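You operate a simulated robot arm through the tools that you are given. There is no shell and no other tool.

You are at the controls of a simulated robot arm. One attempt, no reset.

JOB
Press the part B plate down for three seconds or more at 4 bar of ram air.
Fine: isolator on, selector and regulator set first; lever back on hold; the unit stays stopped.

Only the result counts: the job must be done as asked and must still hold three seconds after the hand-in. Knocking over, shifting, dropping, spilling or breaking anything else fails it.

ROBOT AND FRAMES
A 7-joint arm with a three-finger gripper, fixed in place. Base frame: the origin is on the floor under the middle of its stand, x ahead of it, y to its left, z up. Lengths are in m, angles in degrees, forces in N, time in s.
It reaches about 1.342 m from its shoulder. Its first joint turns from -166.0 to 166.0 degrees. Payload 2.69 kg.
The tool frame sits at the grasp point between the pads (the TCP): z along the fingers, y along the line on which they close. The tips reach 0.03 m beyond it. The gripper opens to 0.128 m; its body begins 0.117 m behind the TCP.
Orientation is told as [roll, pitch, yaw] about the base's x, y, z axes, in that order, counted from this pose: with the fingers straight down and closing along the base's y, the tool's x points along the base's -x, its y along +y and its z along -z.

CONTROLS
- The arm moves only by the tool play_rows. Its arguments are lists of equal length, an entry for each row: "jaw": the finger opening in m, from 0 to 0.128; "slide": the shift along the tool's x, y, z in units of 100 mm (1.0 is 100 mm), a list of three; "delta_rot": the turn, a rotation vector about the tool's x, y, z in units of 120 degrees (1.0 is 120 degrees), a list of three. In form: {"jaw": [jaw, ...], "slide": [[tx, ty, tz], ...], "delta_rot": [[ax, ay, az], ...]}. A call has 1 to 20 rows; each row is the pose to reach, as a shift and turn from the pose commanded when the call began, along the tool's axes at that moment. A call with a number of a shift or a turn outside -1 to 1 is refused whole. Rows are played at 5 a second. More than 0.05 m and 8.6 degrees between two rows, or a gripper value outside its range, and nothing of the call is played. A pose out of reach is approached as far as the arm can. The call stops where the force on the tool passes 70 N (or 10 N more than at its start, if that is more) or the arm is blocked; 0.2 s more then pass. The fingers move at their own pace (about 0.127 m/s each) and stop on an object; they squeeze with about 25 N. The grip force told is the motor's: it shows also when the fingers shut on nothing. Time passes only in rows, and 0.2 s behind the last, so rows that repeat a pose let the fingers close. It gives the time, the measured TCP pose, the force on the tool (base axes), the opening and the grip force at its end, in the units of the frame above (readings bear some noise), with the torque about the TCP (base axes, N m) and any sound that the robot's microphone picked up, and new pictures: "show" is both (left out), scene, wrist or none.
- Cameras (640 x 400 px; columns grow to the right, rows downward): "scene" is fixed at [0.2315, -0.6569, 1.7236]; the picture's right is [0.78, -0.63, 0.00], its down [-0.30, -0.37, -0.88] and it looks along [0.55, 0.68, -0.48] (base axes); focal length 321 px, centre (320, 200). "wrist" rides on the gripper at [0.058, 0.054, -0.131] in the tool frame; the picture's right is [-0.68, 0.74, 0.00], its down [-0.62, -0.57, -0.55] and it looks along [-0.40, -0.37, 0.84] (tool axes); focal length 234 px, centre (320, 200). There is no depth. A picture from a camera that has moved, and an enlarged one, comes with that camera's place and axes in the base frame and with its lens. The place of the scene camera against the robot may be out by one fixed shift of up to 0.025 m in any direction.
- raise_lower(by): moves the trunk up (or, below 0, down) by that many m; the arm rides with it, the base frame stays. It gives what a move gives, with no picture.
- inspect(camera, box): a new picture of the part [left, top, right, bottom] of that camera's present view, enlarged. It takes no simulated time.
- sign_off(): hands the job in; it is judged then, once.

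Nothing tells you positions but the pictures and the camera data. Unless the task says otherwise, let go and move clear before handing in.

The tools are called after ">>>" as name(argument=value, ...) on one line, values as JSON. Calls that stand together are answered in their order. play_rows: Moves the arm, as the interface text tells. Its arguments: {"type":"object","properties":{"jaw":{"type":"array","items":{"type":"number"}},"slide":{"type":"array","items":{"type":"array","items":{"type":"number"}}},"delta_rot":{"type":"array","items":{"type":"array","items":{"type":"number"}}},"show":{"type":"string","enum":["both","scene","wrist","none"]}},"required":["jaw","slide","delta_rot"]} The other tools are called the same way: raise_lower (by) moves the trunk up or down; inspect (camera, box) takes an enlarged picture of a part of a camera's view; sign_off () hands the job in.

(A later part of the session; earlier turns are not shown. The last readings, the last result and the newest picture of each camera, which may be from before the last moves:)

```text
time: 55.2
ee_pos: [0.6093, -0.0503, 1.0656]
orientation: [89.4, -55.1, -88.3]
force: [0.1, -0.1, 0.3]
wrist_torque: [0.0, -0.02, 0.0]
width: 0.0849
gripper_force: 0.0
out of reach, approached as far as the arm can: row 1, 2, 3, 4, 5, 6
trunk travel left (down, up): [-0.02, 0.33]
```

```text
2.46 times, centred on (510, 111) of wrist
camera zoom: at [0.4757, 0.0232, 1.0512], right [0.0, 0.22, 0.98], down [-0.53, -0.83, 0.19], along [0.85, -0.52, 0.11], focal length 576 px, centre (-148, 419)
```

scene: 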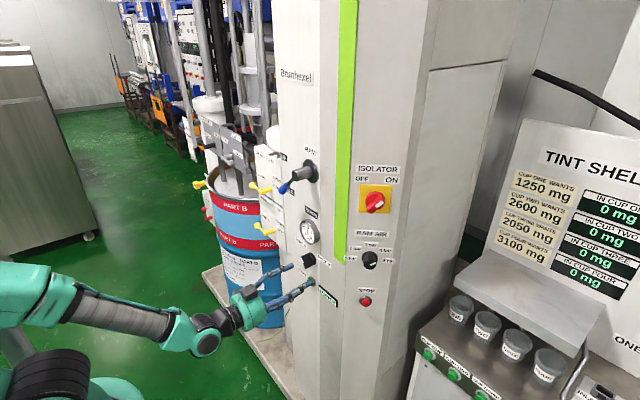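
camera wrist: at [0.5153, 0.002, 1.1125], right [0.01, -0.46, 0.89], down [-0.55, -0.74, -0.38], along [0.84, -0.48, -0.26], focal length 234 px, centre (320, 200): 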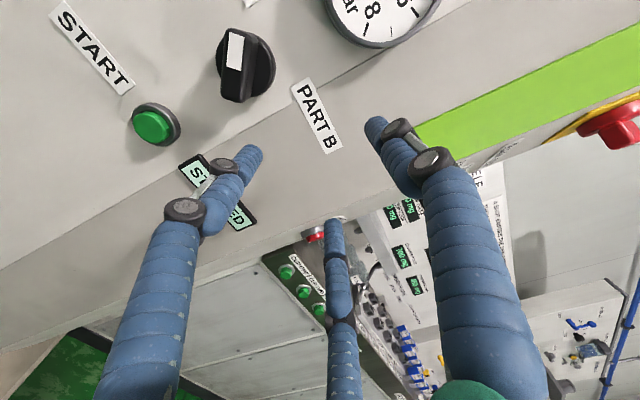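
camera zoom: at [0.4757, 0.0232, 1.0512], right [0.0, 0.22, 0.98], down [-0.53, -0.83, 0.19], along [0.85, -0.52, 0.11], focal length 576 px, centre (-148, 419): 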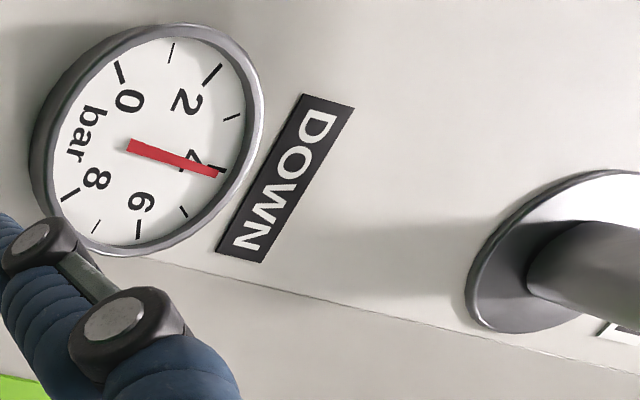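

The selector axis is at y≈0.0205, z≈1.055 with the disc front at x≈0.725, and the gauge reads 4. I will close the fingers, yaw 45° so the hand comes from the right, and stand off.

>>> play_rows(jaw=[0.06, 0.03, 0.0, 0.0, 0.0, 0.0, 0.0, 0.0], slide=[[-0.0714, -0.0897, 0.0129], [-0.1429, -0.1794, 0.0257], [-0.2143, -0.2691, 0.0386], [-0.2857, -0.3589, 0.0514], [-0.3571, -0.4486, 0.0643], [-0.4286, -0.5383, 0.0771], [-0.5, -0.628, 0.09], [-0.5, -0.628, 0.09]], delta_rot=[[-0.0506, 0.0155, -0.0396], [-0.1011, 0.031, -0.0792], [-0.1517, 0.0465, -0.1188], [-0.2023, 0.0619, -0.1584], [-0.2529, 0.0774, -0.198], [-0.3034, 0.0929, -0.2376], [-0.354, 0.1084, -0.2772], [-0.354, 0.1084, -0.2772]])

```text
time: 57.0
ee_pos: [0.617, -0.1339, 1.0713]
orientation: [-144.0, -89.6, -173.0]
force: [0.3, -0.6, -0.2]
wrist_torque: [0.01, 0.02, -0.02]
width: 0.0021
gripper_force: 24.5
trunk travel left (down, up): [-0.02, 0.33]
camera wrist: at [0.4843, -0.1845, 1.0131], right [-0.51, 0.54, 0.67], down [-0.02, -0.79, 0.61], along [0.86, 0.3, 0.41], focal length 234 px, centre (320, 200)
```

scene: 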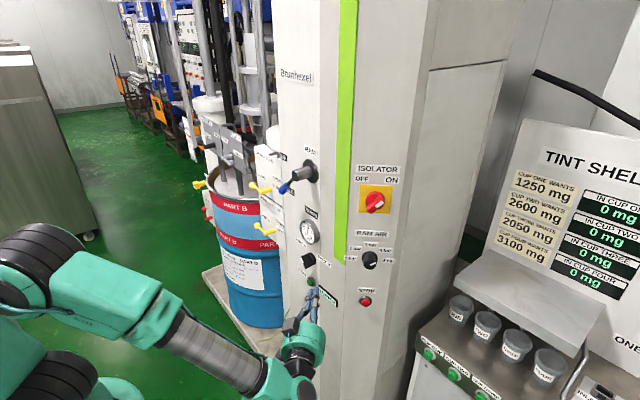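
wrist: 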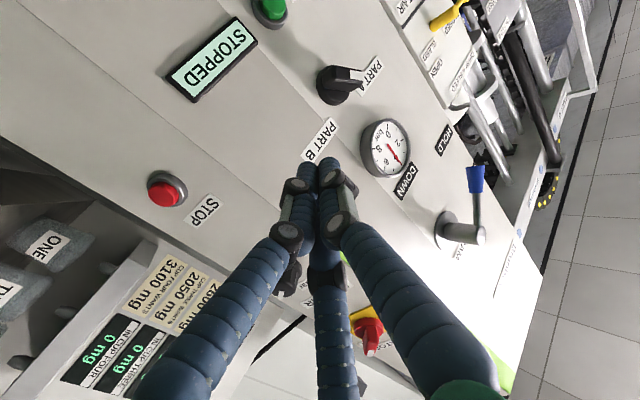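

>>> inspect(camera="wrist", box=[280, 50, 408, 130])

>>> inspect(camera="wrist", box=[250, 130, 410, 230])

```text
5.00 times, centred on (344, 90) of wrist
camera zoom: at [0.4843, -0.1845, 1.0131], right [-0.51, 0.54, 0.67], down [-0.02, -0.79, 0.61], along [0.86, 0.3, 0.41], focal length 1171 px, centre (200, 750)
```

zoom: 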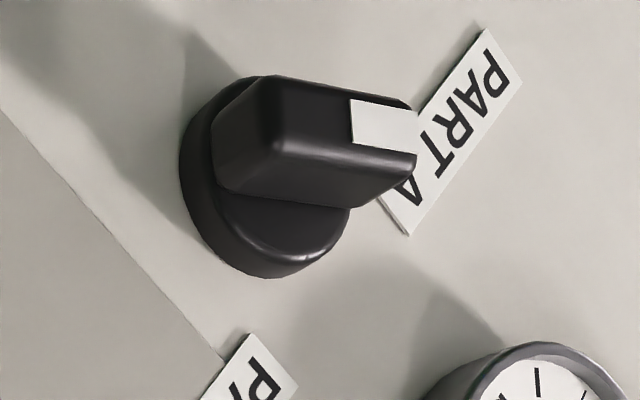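

```text
4.00 times, centred on (330, 180) of wrist
camera zoom: at [0.4843, -0.1845, 1.0131], right [-0.51, 0.54, 0.67], down [-0.02, -0.79, 0.61], along [0.86, 0.3, 0.41], focal length 937 px, centre (280, 280)
```

zoom: 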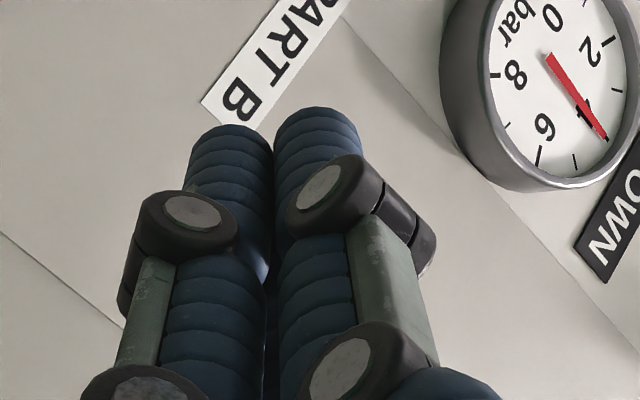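

The measurements agree: axis (y 0.020, z 1.055), with the handle spanning x≈0.693–0.725. I will move in to the right of the handle's tail.

>>> play_rows(jaw=[0.0, 0.0, 0.0, 0.0, 0.0], slide=[[0.01, 0.01, 0.25], [0.02, 0.02, 0.5], [0.03, 0.03, 0.7], [0.04, 0.045, 0.85], [0.04, 0.045, 0.95]], delta_rot=[[0, 0, 0], [0, 0, 0], [0, 0, 0], [0, 0, 0], [0, 0, 0]])

>>> inspect(camera="wrist", box=[240, 90, 400, 190])

>>> inspect(camera="scene", box=[270, 225, 366, 285])

```text
time: 58.2
ee_pos: [0.6817, -0.0627, 1.0688]
orientation: [-150.2, -89.7, -166.8]
force: [0.0, -0.1, 0.5]
wrist_torque: [0.04, -0.03, 0.0]
width: 0.0021
gripper_force: 25.0
trunk travel left (down, up): [-0.02, 0.33]
camera wrist: at [0.5507, -0.1152, 1.0088], right [-0.51, 0.54, 0.67], down [-0.02, -0.79, 0.61], along [0.86, 0.3, 0.41], focal length 234 px, centre (320, 200)
```

scene: 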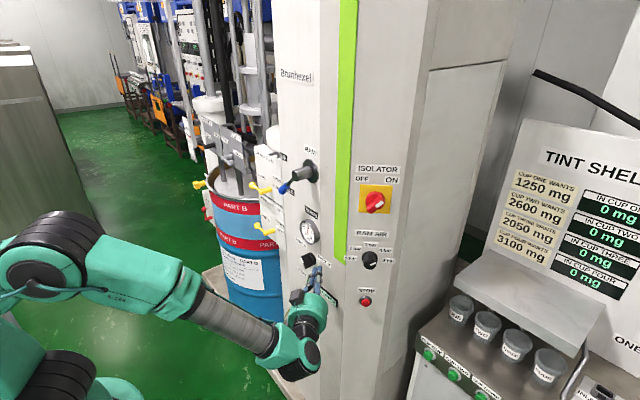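
wrist: 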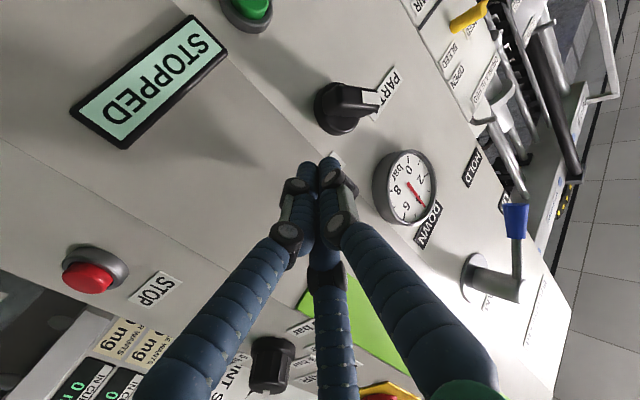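

```text
4.00 times, centred on (320, 140) of wrist
camera zoom: at [0.5507, -0.1152, 1.0088], right [-0.51, 0.54, 0.67], down [-0.02, -0.79, 0.61], along [0.86, 0.3, 0.41], focal length 937 px, centre (320, 440)
```

zoom: 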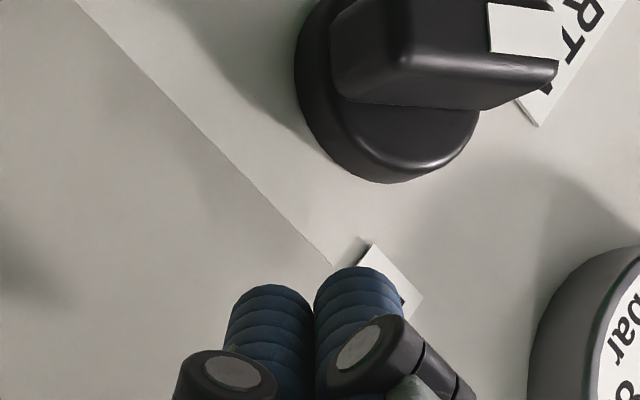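

```text
6.67 times, centred on (318, 255) of scene
camera zoom: at [0.2315, -0.6569, 1.7236], right [0.78, -0.63, 0.0], down [-0.3, -0.37, -0.88], along [0.55, 0.68, -0.48], focal length 2143 px, centre (333, -167)
```

zoom: 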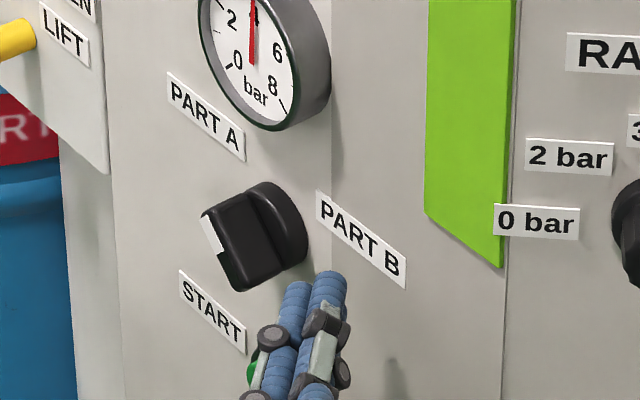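

The fingertips are just right of the handle. I will move in to the start point beside the tail and to first contact, then check.

>>> play_rows(jaw=[0.0, 0.0, 0.0, 0.0], slide=[[0.015, 0.01, 0.12], [0.03, 0.021, 0.232], [0.08, 0.1, 0.308], [0.12, 0.16, 0.36]], delta_rot=[[0, 0, 0], [0, 0, 0], [0, 0, 0], [0, 0, 0]])

>>> inspect(camera="wrist", box=[240, 80, 400, 180])

>>> inspect(camera="scene", box=[270, 225, 366, 285])

```text
time: 59.2
ee_pos: [0.6988, -0.0282, 1.0558]
orientation: [-154.0, -89.6, -163.2]
force: [0.4, 0.6, 0.3]
wrist_torque: [0.02, 0.01, -0.01]
width: 0.0022
gripper_force: 24.8
trunk travel left (down, up): [-0.02, 0.33]
camera wrist: at [0.5662, -0.0796, 0.9972], right [-0.51, 0.54, 0.67], down [-0.02, -0.79, 0.61], along [0.86, 0.3, 0.41], focal length 234 px, centre (320, 200)
```

scene: 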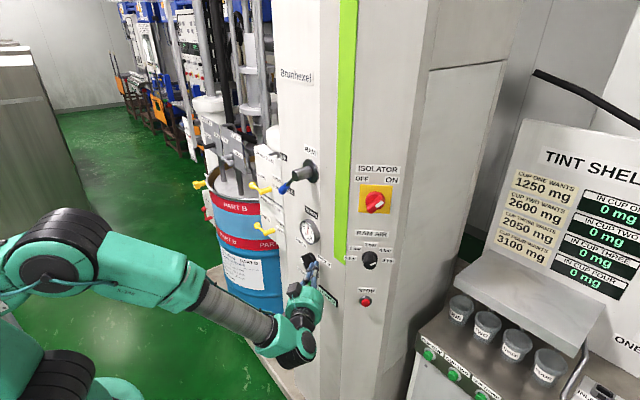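
wrist: 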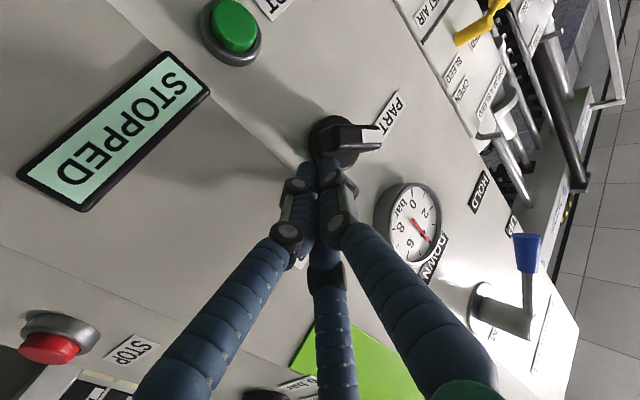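

```text
4.00 times, centred on (320, 130) of wrist
camera zoom: at [0.5662, -0.0796, 0.9972], right [-0.51, 0.54, 0.67], down [-0.02, -0.79, 0.61], along [0.86, 0.3, 0.41], focal length 937 px, centre (320, 480)
```

zoom: 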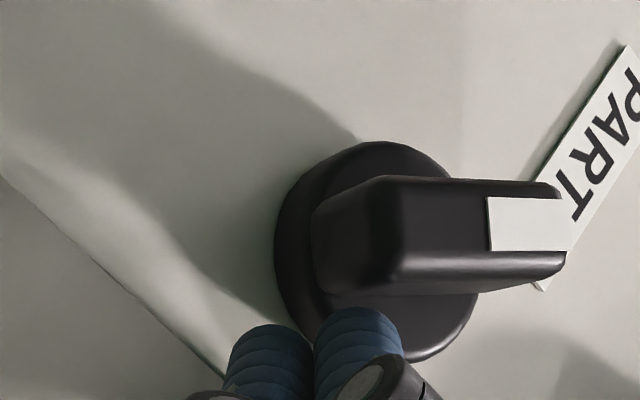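

```text
6.67 times, centred on (318, 255) of scene
camera zoom: at [0.2315, -0.6569, 1.7236], right [0.78, -0.63, 0.0], down [-0.3, -0.37, -0.88], along [0.55, 0.68, -0.48], focal length 2143 px, centre (333, -167)
```

zoom: 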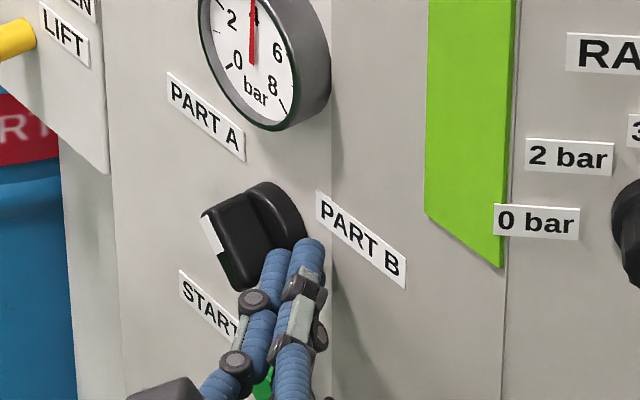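

The thumb tip sits right beside the tail with no contact force yet. I will push it around clockwise, two thirds of the way first.

>>> play_rows(jaw=[0.0, 0.0, 0.0, 0.0, 0.0], slide=[[0.006, 0.036, 0.02], [0.064, 0.042, 0.025], [0.119, 0.058, 0.04], [0.165, 0.084, 0.065], [0.201, 0.118, 0.096]], delta_rot=[[0, 0, 0], [0, 0, 0], [0, 0, 0], [0, 0, 0], [0, 0, 0]])

>>> inspect(camera="wrist", box=[240, 80, 400, 180])

>>> inspect(camera="scene", box=[270, 225, 366, 285])

```text
time: 60.4
ee_pos: [0.6962, -0.0187, 1.0387]
orientation: [-164.9, -89.4, -152.5]
force: [-29.0, -63.4, 11.0]
wrist_torque: [1.36, -0.23, -0.65]
width: 0.006
gripper_force: 31.7
trunk travel left (down, up): [-0.02, 0.33]
camera wrist: at [0.5641, -0.069, 0.9794], right [-0.5, 0.54, 0.67], down [-0.03, -0.79, 0.61], along [0.86, 0.29, 0.41], focal length 234 px, centre (320, 200)
```

scene: 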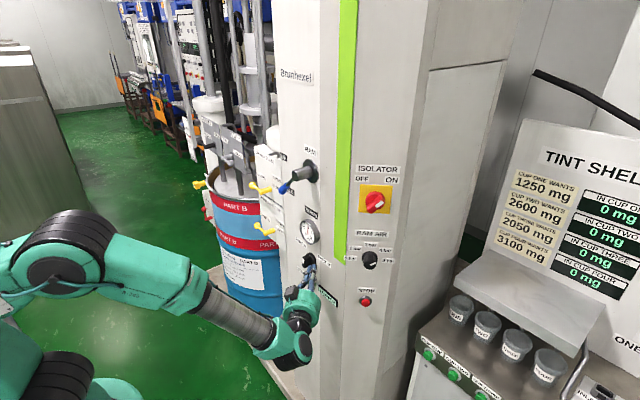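
wrist: 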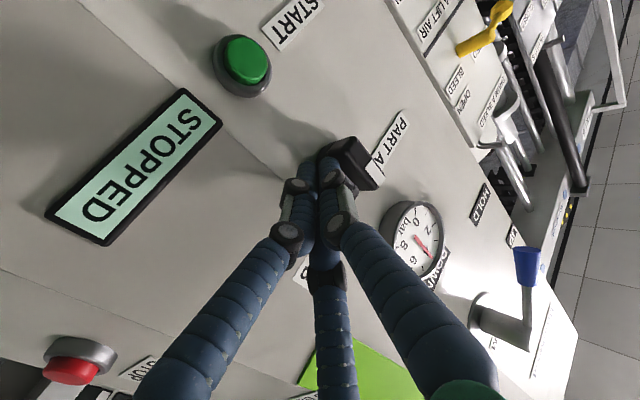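

```text
4.00 times, centred on (320, 130) of wrist
camera zoom: at [0.5641, -0.069, 0.9794], right [-0.5, 0.54, 0.67], down [-0.03, -0.79, 0.61], along [0.86, 0.29, 0.41], focal length 937 px, centre (320, 480)
```

zoom: 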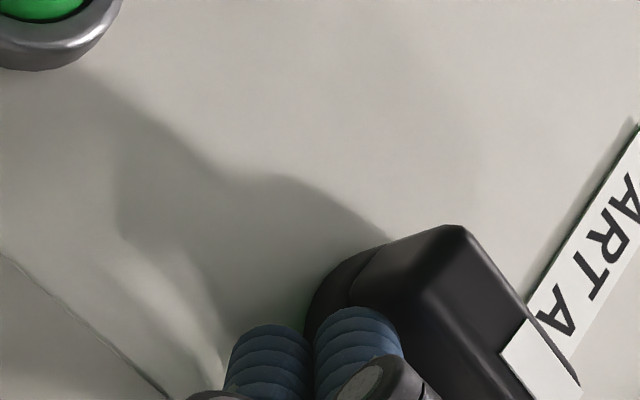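

```text
6.67 times, centred on (318, 255) of scene
camera zoom: at [0.2315, -0.6569, 1.7236], right [0.78, -0.63, 0.0], down [-0.3, -0.37, -0.88], along [0.55, 0.68, -0.48], focal length 2143 px, centre (333, -167)
```

zoom: 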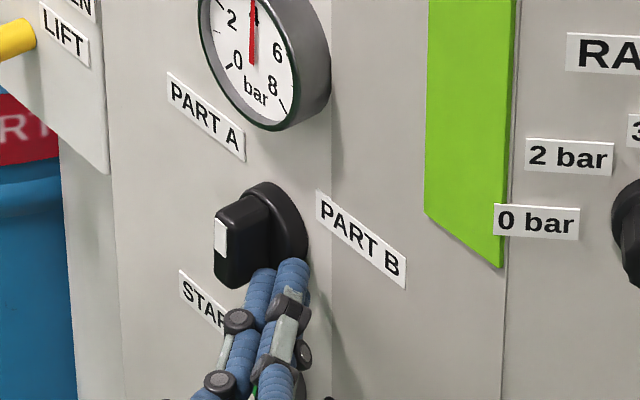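

The handle has turned to about vertical and resists with around 65 N. I will ease off the face by 3 mm and keep pushing along the arc.

>>> play_rows(jaw=[0.0, 0.0, 0.0, 0.0, 0.0], slide=[[0.031, 0.043, -0.001], [0.041, 0.072, 0.026], [0.045, 0.103, 0.055], [0.041, 0.133, 0.084], [0.031, 0.163, 0.111]], delta_rot=[[0, 0, 0], [0, 0, 0], [0, 0, 0], [0, 0, 0], [0, 0, 0]])

>>> inspect(camera="wrist", box=[240, 80, 400, 180])

>>> inspect(camera="scene", box=[270, 225, 366, 285])

```text
time: 60.8
ee_pos: [0.6953, -0.0169, 1.0357]
orientation: [-167.6, -89.5, -150.1]
force: [-25.7, -25.2, 4.2]
wrist_torque: [0.63, -0.2, -0.02]
width: 0.006
gripper_force: 31.5
trunk travel left (down, up): [-0.02, 0.33]
stopped in row 1: the force on the tool passed its limit at 84 N (the readings are from after the stop); the commanded pose is now the measured one
camera wrist: at [0.562, -0.0665, 0.9763], right [-0.5, 0.54, 0.68], down [-0.03, -0.79, 0.61], along [0.86, 0.29, 0.41], focal length 234 px, centre (320, 200)
```

scene: 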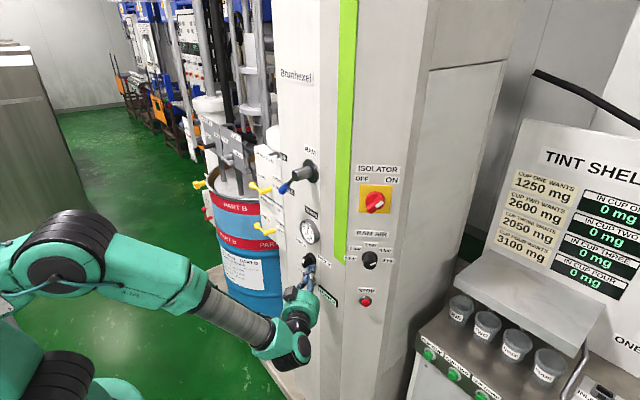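
wrist: 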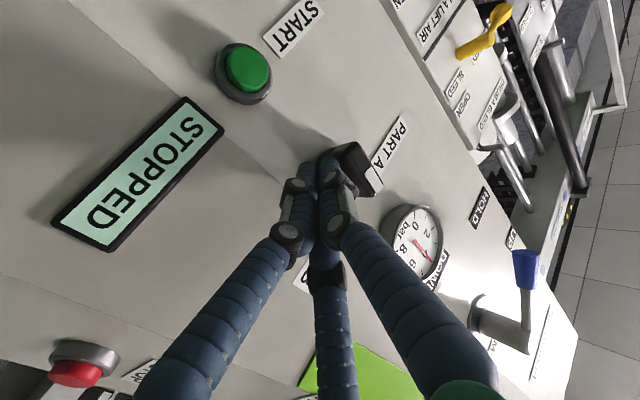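

```text
4.00 times, centred on (320, 130) of wrist
camera zoom: at [0.562, -0.0665, 0.9763], right [-0.5, 0.54, 0.68], down [-0.03, -0.79, 0.61], along [0.86, 0.29, 0.41], focal length 937 px, centre (320, 480)
```

zoom: 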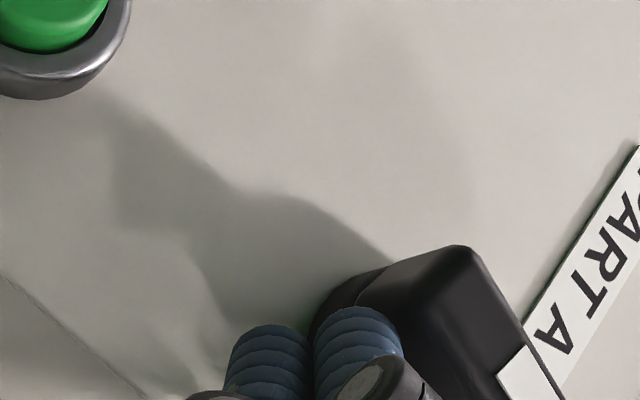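

```text
6.67 times, centred on (318, 255) of scene
camera zoom: at [0.2315, -0.6569, 1.7236], right [0.78, -0.63, 0.0], down [-0.3, -0.37, -0.88], along [0.55, 0.68, -0.48], focal length 2143 px, centre (333, -167)
```

zoom: 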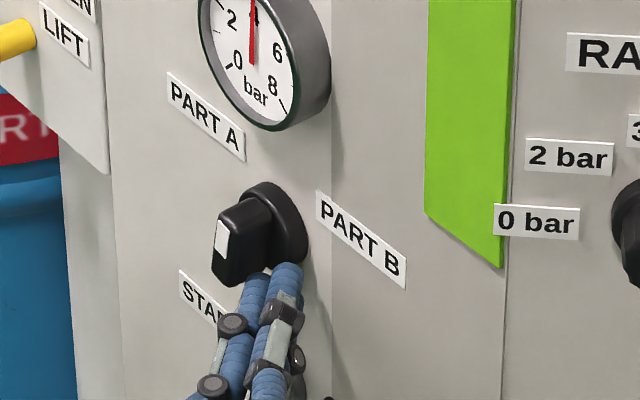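

The push stopped at 84 N with part of the load straight into the face, so the fingertips are rubbing the disc. I will back off 6 mm from the face and check the forces.

>>> play_rows(jaw=[0.0, 0.0, 0.0], slide=[[0.0, 0.02, -0.022], [0.01, 0.04, -0.044], [0.02, 0.04, -0.044]], delta_rot=[[0, 0, 0], [0, 0, 0], [0, 0, 0]], show="none")

>>> inspect(camera="wrist", box=[240, 80, 400, 180])

>>> inspect(camera="scene", box=[286, 240, 334, 270])

```text
time: 61.6
ee_pos: [0.6899, -0.0131, 1.0333]
orientation: [-151.4, -89.6, -166.0]
force: [-0.3, 0.3, 0.5]
wrist_torque: [-0.01, -0.01, 0.03]
width: 0.0022
gripper_force: 31.3
trunk travel left (down, up): [-0.02, 0.33]
```

```text
4.00 times, centred on (320, 130) of wrist
camera zoom: at [0.5574, -0.0639, 0.9745], right [-0.5, 0.54, 0.67], down [-0.02, -0.79, 0.61], along [0.86, 0.29, 0.41], focal length 937 px, centre (320, 480)
```

zoom: 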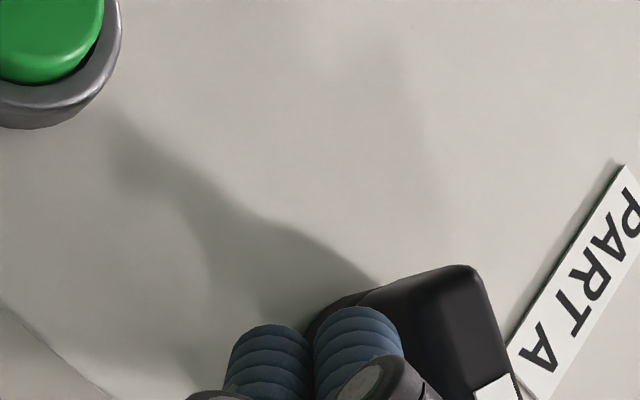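

```text
13.33 times, centred on (310, 255) of scene
camera zoom: at [0.2315, -0.6569, 1.7236], right [0.78, -0.63, 0.0], down [-0.3, -0.37, -0.88], along [0.55, 0.68, -0.48], focal length 4286 px, centre (453, -533)
```

zoom: 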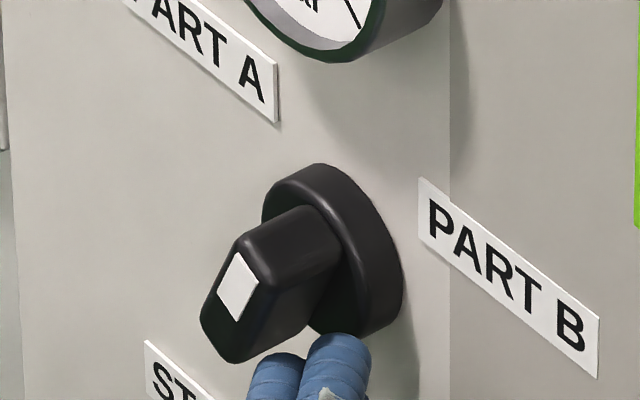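

Backing off freed it: the handle is past the middle, at about +20°, and forces are zero. I will continue along the arc to the PART B end.

>>> play_rows(jaw=[0.0, 0.0, 0.0, 0.0, 0.0], slide=[[0.014, 0.028, 0.026], [0.024, 0.059, 0.054], [0.026, 0.09, 0.083], [0.022, 0.115, 0.106], [0.022, 0.115, 0.106]], delta_rot=[[0, 0, 0], [0, 0, 0], [0, 0, 0], [0, 0, 0], [0, 0, 0]])

>>> inspect(camera="wrist", box=[240, 80, 400, 180])

>>> inspect(camera="scene", box=[286, 240, 334, 270])

```text
time: 62.8
ee_pos: [0.6888, -0.0006, 1.0288]
orientation: [177.8, -89.7, -135.2]
force: [-20.7, -35.4, -17.5]
wrist_torque: [-0.21, -0.04, -0.28]
width: 0.006
gripper_force: 30.6
trunk travel left (down, up): [-0.02, 0.33]
camera wrist: at [0.5562, -0.0506, 0.9703], right [-0.5, 0.54, 0.68], down [-0.02, -0.79, 0.61], along [0.87, 0.29, 0.41], focal length 234 px, centre (320, 200)
```

scene: 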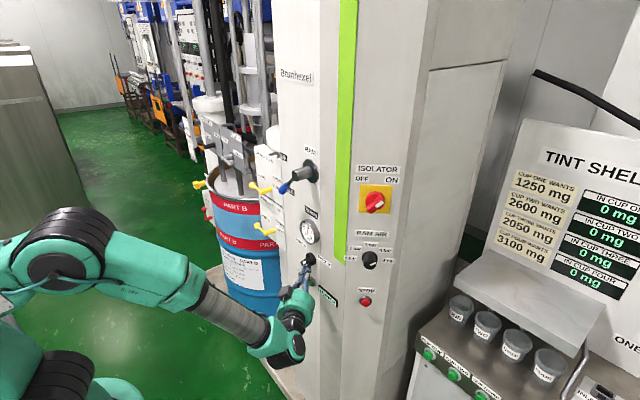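
wrist: 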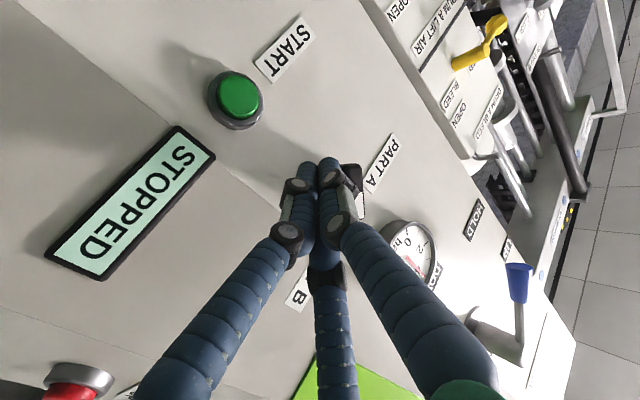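

```text
4.00 times, centred on (320, 130) of wrist
camera zoom: at [0.5562, -0.0506, 0.9703], right [-0.5, 0.54, 0.68], down [-0.02, -0.79, 0.61], along [0.87, 0.29, 0.41], focal length 937 px, centre (320, 480)
```

zoom: 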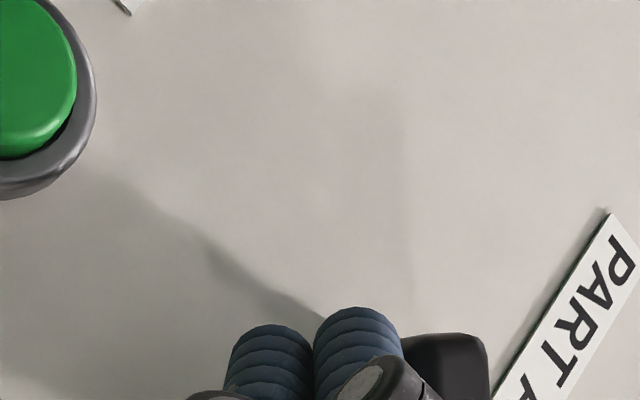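

```text
13.33 times, centred on (310, 255) of scene
camera zoom: at [0.2315, -0.6569, 1.7236], right [0.78, -0.63, 0.0], down [-0.3, -0.37, -0.88], along [0.55, 0.68, -0.48], focal length 4286 px, centre (453, -533)
```

zoom: 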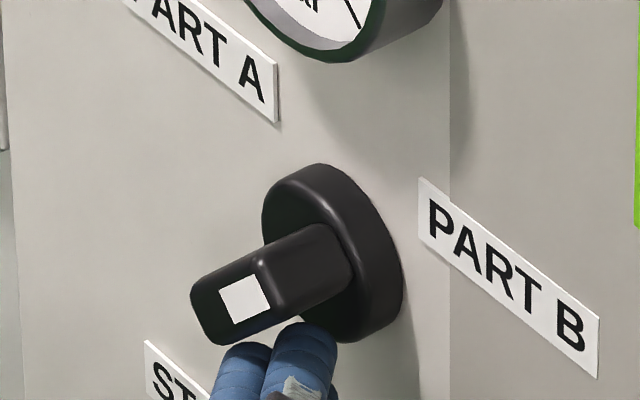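

The selector now points up-right at about +45°, to PART B, against its stop. I will back the fingers straight out and check that it stays.

>>> play_rows(jaw=[0.0, 0.0, 0.0, 0.0, 0.0], slide=[[0.03, -0.01, -0.07], [0.05, -0.01, -0.2], [0.05, -0.01, -0.5], [0.05, -0.01, -0.8], [0.05, -0.01, -1.0]], delta_rot=[[0, 0, 0], [0, 0, 0], [0, 0, 0], [0, 0, 0], [0, 0, 0]])

>>> inspect(camera="scene", box=[286, 240, 334, 270])

>>> inspect(camera="scene", box=[290, 210, 338, 240])

>>> inspect(camera="wrist", box=[280, 40, 440, 140])

```text
time: 64.0
ee_pos: [0.6166, -0.0659, 1.0231]
orientation: [-152.9, -89.6, -164.5]
force: [-0.1, -0.3, 0.0]
wrist_torque: [-0.03, -0.01, 0.0]
width: 0.0019
gripper_force: 31.3
trunk travel left (down, up): [-0.02, 0.33]
camera wrist: at [0.4843, -0.1169, 0.9645], right [-0.5, 0.54, 0.67], down [-0.02, -0.79, 0.61], along [0.86, 0.29, 0.41], focal length 234 px, centre (320, 200)
```

scene: 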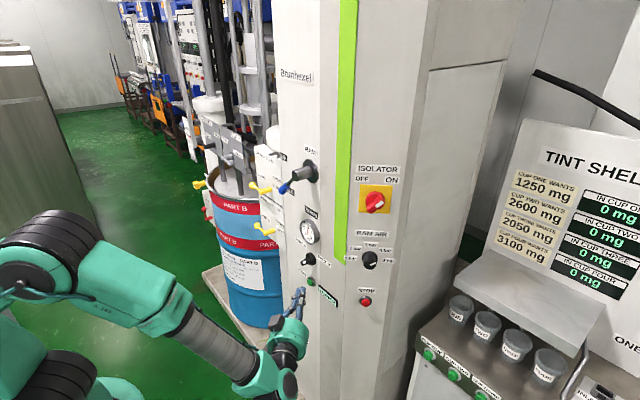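
wrist: 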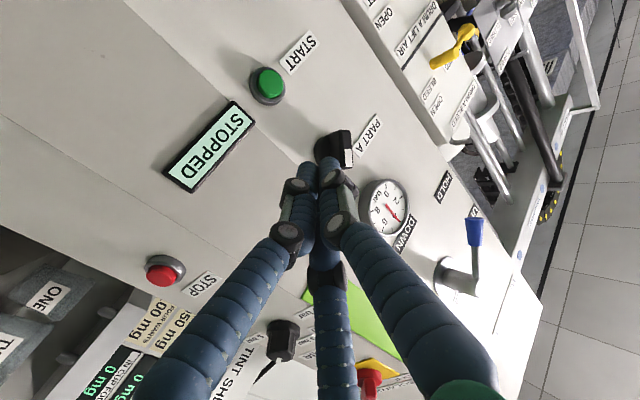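

```text
13.33 times, centred on (310, 255) of scene
camera zoom: at [0.2315, -0.6569, 1.7236], right [0.78, -0.63, 0.0], down [-0.3, -0.37, -0.88], along [0.55, 0.68, -0.48], focal length 4286 px, centre (453, -533)
```

zoom: 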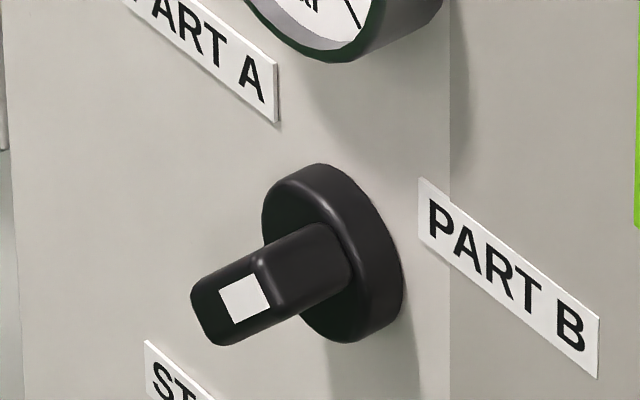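

```text
13.33 times, centred on (314, 225) of scene
camera zoom: at [0.2315, -0.6569, 1.7236], right [0.78, -0.63, 0.0], down [-0.3, -0.37, -0.88], along [0.55, 0.68, -0.48], focal length 4286 px, centre (400, -133)
```

zoom: 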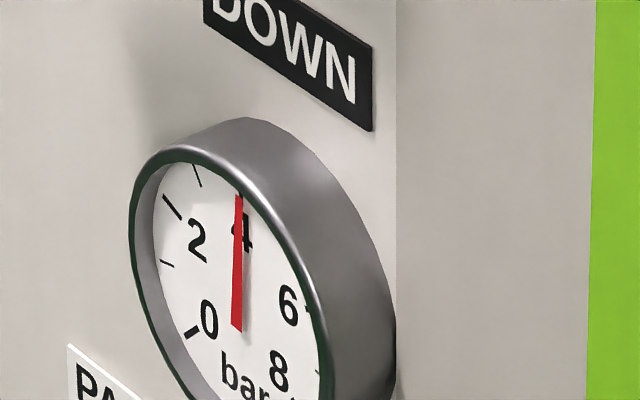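

```text
4.00 times, centred on (360, 90) of wrist
camera zoom: at [0.4843, -0.1169, 0.9645], right [-0.5, 0.54, 0.67], down [-0.02, -0.79, 0.61], along [0.86, 0.29, 0.41], focal length 937 px, centre (160, 640)
```

zoom: 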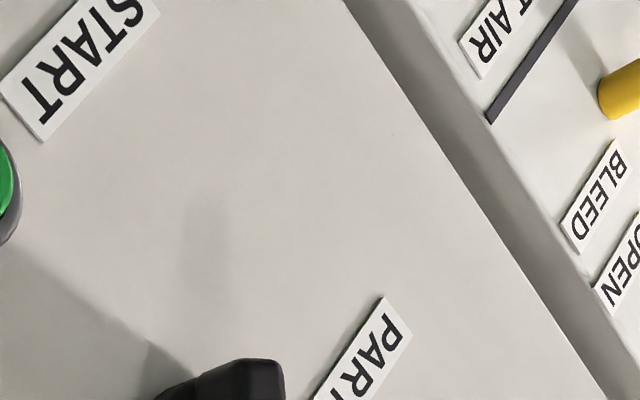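

The selector is set to PART B and the gauge still reads 4 bar. Now the lever: its blue grip is at about (0.674, 0.076, 1.304), on HOLD. I will raise the trunk to bring this arm shape up to lever height.

>>> raise_lower(by=0.28)

```text
time: 66.8
ee_pos: [0.6173, -0.066, 1.303]
orientation: [-153.6, -89.6, -163.8]
force: [0.7, 0.4, 0.0]
wrist_torque: [0.03, 0.01, -0.01]
width: 0.0018
gripper_force: 30.7
trunk travel left (down, up): [-0.3, 0.05]
```

>>> play_rows(jaw=[0.03, 0.06, 0.085, 0.085, 0.085, 0.085, 0.085], slide=[[0.0186, 0.1149, 0.0144], [0.0371, 0.2297, 0.0289], [0.0557, 0.3446, 0.0433], [0.0743, 0.4594, 0.0577], [0.0929, 0.5743, 0.0721], [0.1114, 0.6891, 0.0866], [0.13, 0.804, 0.101]], delta_rot=[[0.0255, -0.0106, 0.0529], [0.051, -0.0211, 0.1057], [0.0765, -0.0317, 0.1586], [0.1021, -0.0423, 0.2114], [0.1276, -0.0529, 0.2643], [0.1531, -0.0634, 0.3171], [0.1786, -0.074, 0.37]])

```text
time: 68.4
ee_pos: [0.5688, -0.0008, 1.2894]
orientation: [90.5, -45.0, -70.5]
force: [0.7, 0.0, -0.6]
wrist_torque: [0.01, 0.03, 0.01]
width: 0.085
gripper_force: 0.1
trunk travel left (down, up): [-0.3, 0.05]
camera wrist: at [0.4192, 0.0279, 1.2859], right [-0.02, 0.04, 1.0], down [-0.23, -0.97, 0.03], along [0.97, -0.23, 0.03], focal length 234 px, centre (320, 200)
```

scene: 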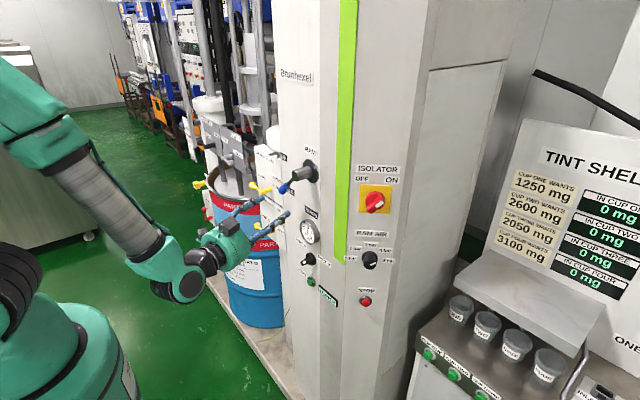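
wrist: 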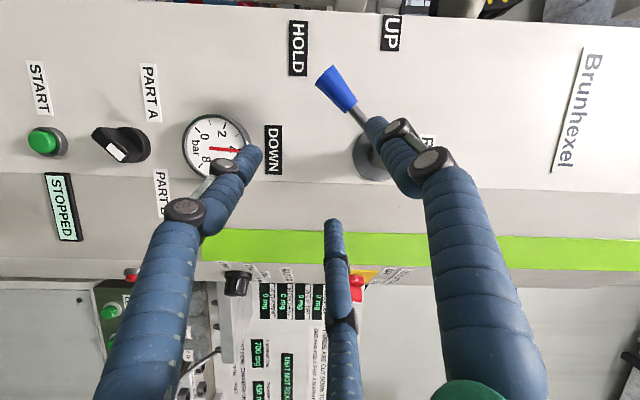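

>>> inspect(camera="wrist", box=[20, 40, 276, 200])

>>> inspect(camera="wrist", box=[260, 20, 452, 140])

```text
2.50 times, centred on (148, 120) of wrist
camera zoom: at [0.4192, 0.0279, 1.2859], right [-0.02, 0.04, 1.0], down [-0.23, -0.97, 0.03], along [0.97, -0.23, 0.03], focal length 585 px, centre (750, 400)
```

zoom: 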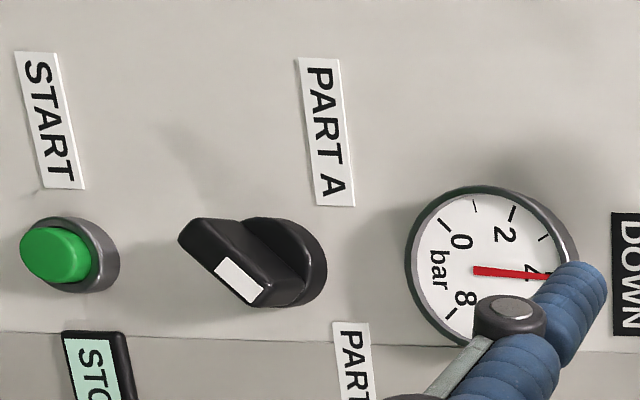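

```text
3.33 times, centred on (356, 80) of wrist
camera zoom: at [0.4192, 0.0279, 1.2859], right [-0.02, 0.04, 1.0], down [-0.23, -0.97, 0.03], along [0.97, -0.23, 0.03], focal length 781 px, centre (200, 600)
```

zoom: 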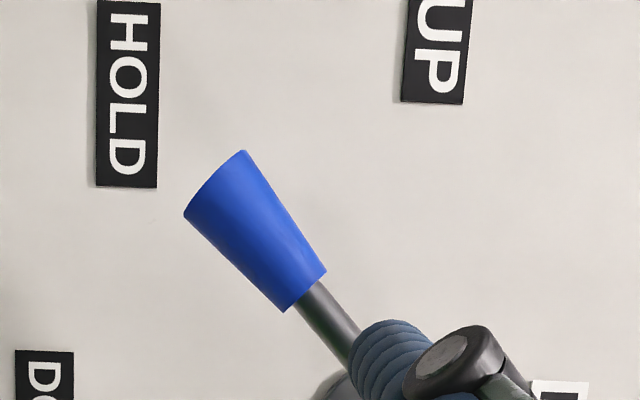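

Everything is set: the selector mark is toward PART B and the gauge is at 4. The lever's blue grip centre is near (0.672, 0.080, 1.307), its hub axis near (y 0.02, z 1.364), and the lever is at 45° on HOLD. I will line up with the grip and approach partway.

>>> play_rows(jaw=[0.08, 0.08, 0.08, 0.08], slide=[[0.085, 0.204, 0.0], [0.171, 0.408, 0.1], [0.171, 0.408, 0.35], [0.171, 0.408, 0.5]], delta_rot=[[0, 0, 0], [0, 0, 0], [0, 0, 0], [0, 0, 0]])

>>> inspect(camera="wrist", box=[240, 60, 432, 180])

>>> inspect(camera="scene", box=[240, 150, 336, 210])

```text
time: 69.4
ee_pos: [0.603, 0.0541, 1.3076]
orientation: [90.5, -45.0, -70.4]
force: [0.7, 1.0, -0.2]
wrist_torque: [0.03, -0.05, 0.03]
width: 0.0799
gripper_force: 0.1
trunk travel left (down, up): [-0.3, 0.05]
camera wrist: at [0.4531, 0.0825, 1.3044], right [-0.02, 0.04, 1.0], down [-0.23, -0.97, 0.03], along [0.97, -0.23, 0.03], focal length 234 px, centre (320, 200)
```

scene: 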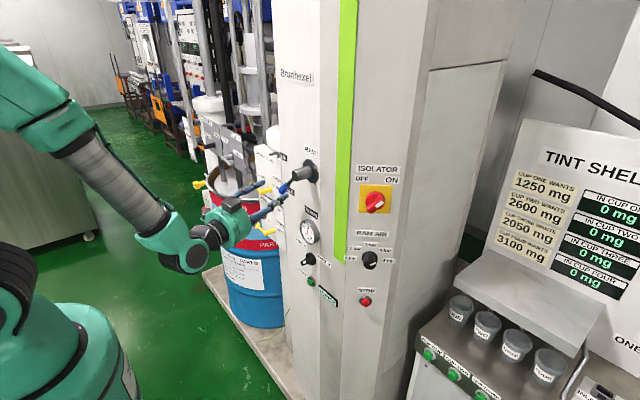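
wrist: 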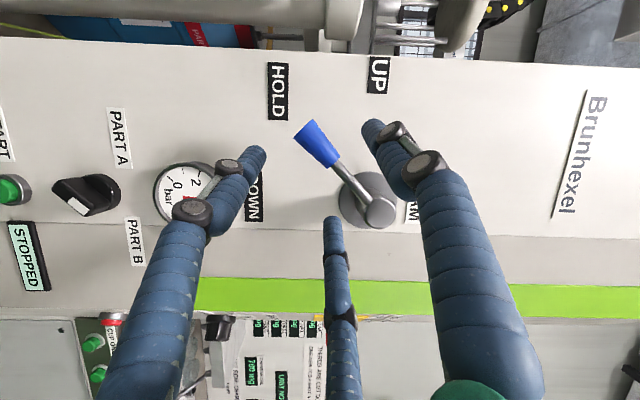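

```text
3.33 times, centred on (336, 120) of wrist
camera zoom: at [0.4531, 0.0825, 1.3044], right [-0.02, 0.04, 1.0], down [-0.23, -0.97, 0.03], along [0.97, -0.23, 0.03], focal length 781 px, centre (267, 467)
```

zoom: 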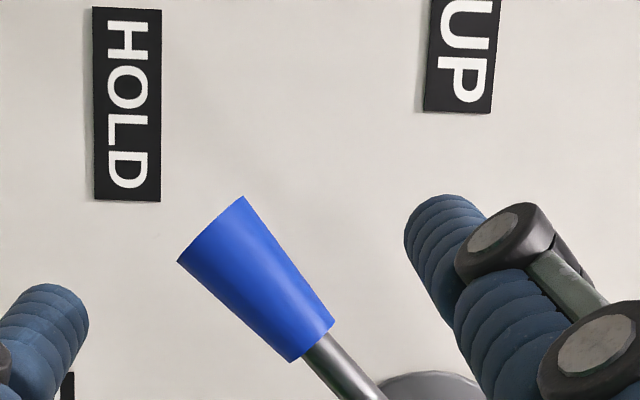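

```text
6.67 times, centred on (288, 180) of scene
camera zoom: at [0.2315, -0.6569, 1.7236], right [0.78, -0.63, 0.0], down [-0.3, -0.37, -0.88], along [0.55, 0.68, -0.48], focal length 2143 px, centre (533, 333)
```

zoom: 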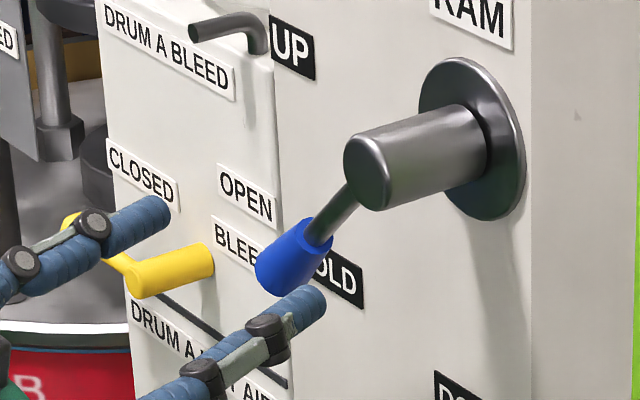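

The grip is centred on the hand axis, and its centre refines to (0.675, 0.082, 1.307) with the hub axis at (y 0.0215, z 1.368). I will advance so the fingers straddle the grip.

>>> play_rows(jaw=[0.08, 0.08, 0.08, 0.08, 0.08], slide=[[0.02, 0.006, 0.15], [0.02, 0.006, 0.3], [0.02, 0.006, 0.45], [0.02, 0.006, 0.55], [0.02, 0.006, 0.65]], delta_rot=[[0, 0, 0], [0, 0, 0], [0, 0, 0], [0, 0, 0], [0, 0, 0]])

>>> inspect(camera="wrist", box=[208, 90, 432, 230])

>>> inspect(camera="scene", box=[240, 150, 336, 210])

```text
time: 70.6
ee_pos: [0.6641, 0.0793, 1.3074]
orientation: [90.6, -45.0, -70.5]
force: [-1.0, 0.2, 0.3]
wrist_torque: [0.02, 0.01, 0.03]
width: 0.0801
gripper_force: 0.1
trunk travel left (down, up): [-0.3, 0.05]
camera wrist: at [0.513, 0.1073, 1.3031], right [-0.02, 0.04, 1.0], down [-0.23, -0.97, 0.03], along [0.97, -0.23, 0.03], focal length 234 px, centre (320, 200)
```

scene: 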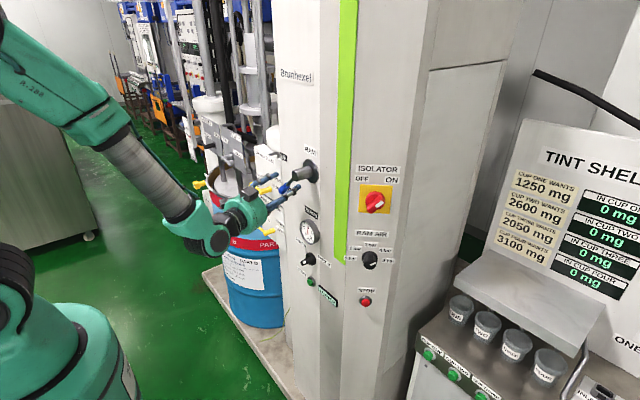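
wrist: 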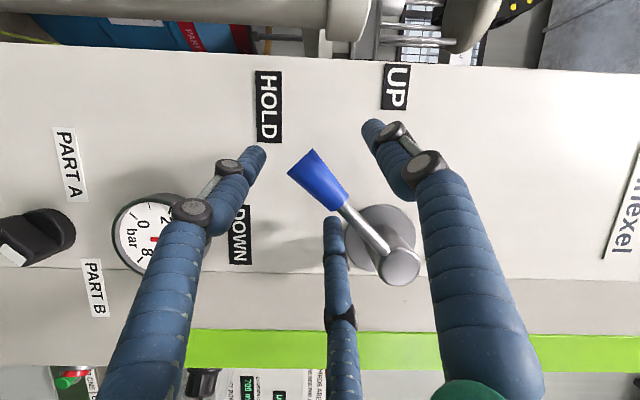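

```text
2.86 times, centred on (320, 160) of wrist
camera zoom: at [0.513, 0.1073, 1.3031], right [-0.02, 0.04, 1.0], down [-0.23, -0.97, 0.03], along [0.97, -0.23, 0.03], focal length 669 px, centre (320, 314)
```

zoom: 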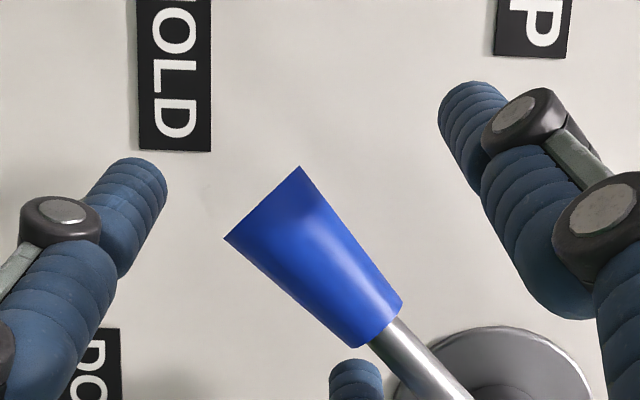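

```text
6.67 times, centred on (288, 180) of scene
camera zoom: at [0.2315, -0.6569, 1.7236], right [0.78, -0.63, 0.0], down [-0.3, -0.37, -0.88], along [0.55, 0.68, -0.48], focal length 2143 px, centre (533, 333)
```

zoom: 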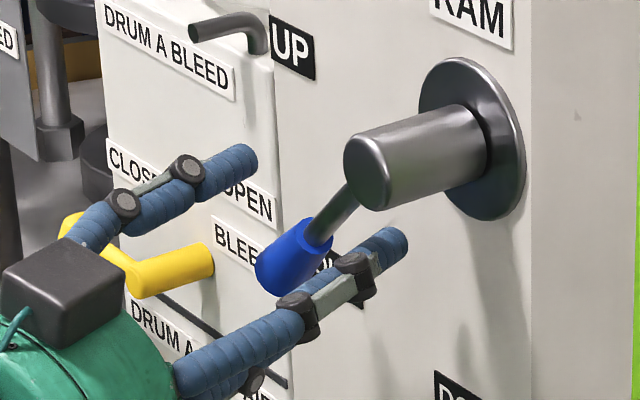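

The fingers straddle the blue grip: thumb above-left, the other two below-right. I will close on it.

>>> play_rows(jaw=[0.06, 0.045, 0.03, 0.02, 0.01], slide=[[0, 0, 0], [0, 0, 0], [0, 0, 0], [0, 0, 0], [0, 0, 0]], delta_rot=[[0, 0, 0], [0, 0, 0], [0, 0, 0], [0, 0, 0], [0, 0, 0]])

>>> inspect(camera="wrist", box=[208, 90, 432, 230])

>>> inspect(camera="scene", box=[240, 150, 336, 210])

```text
time: 71.8
ee_pos: [0.6638, 0.0785, 1.3086]
orientation: [90.7, -44.9, -70.7]
force: [7.8, -11.3, 10.3]
wrist_torque: [0.1, 0.58, 0.0]
width: 0.035
gripper_force: 45.0
trunk travel left (down, up): [-0.3, 0.05]
camera wrist: at [0.5136, 0.1061, 1.3041], right [-0.02, 0.04, 1.0], down [-0.23, -0.97, 0.03], along [0.97, -0.23, 0.03], focal length 234 px, centre (320, 200)
```

scene: 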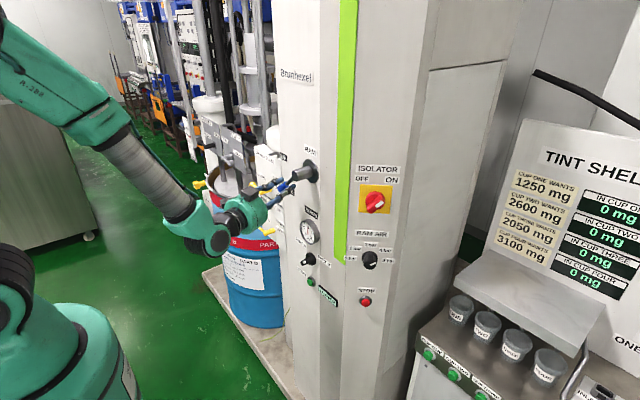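
wrist: 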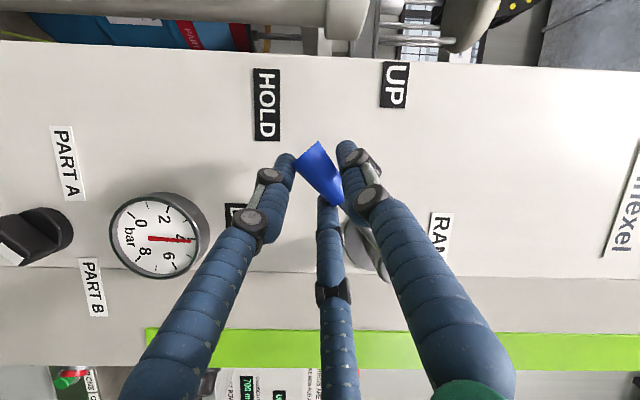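

```text
2.86 times, centred on (320, 160) of wrist
camera zoom: at [0.5136, 0.1061, 1.3041], right [-0.02, 0.04, 1.0], down [-0.23, -0.97, 0.03], along [0.97, -0.23, 0.03], focal length 669 px, centre (320, 314)
```

zoom: 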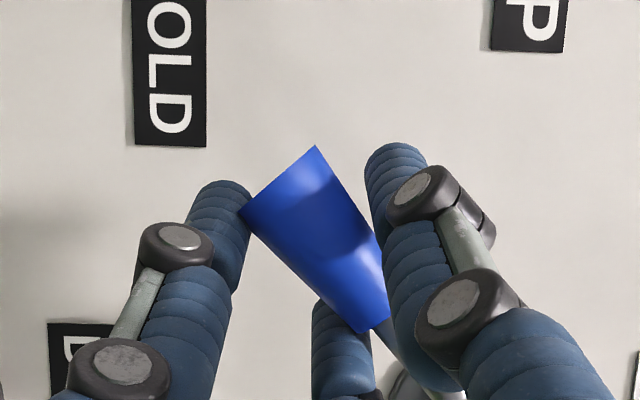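

```text
6.67 times, centred on (288, 180) of scene
camera zoom: at [0.2315, -0.6569, 1.7236], right [0.78, -0.63, 0.0], down [-0.3, -0.37, -0.88], along [0.55, 0.68, -0.48], focal length 2143 px, centre (533, 333)
```

zoom: 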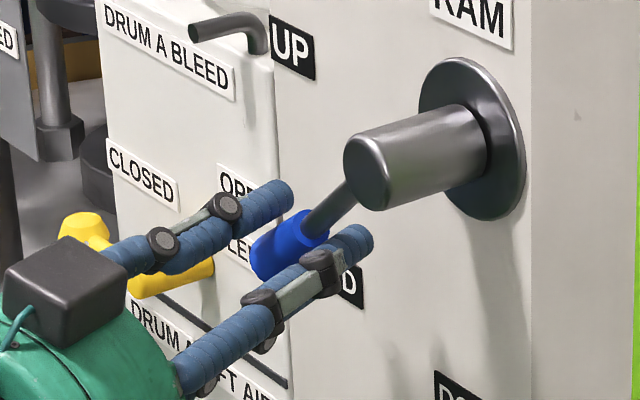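

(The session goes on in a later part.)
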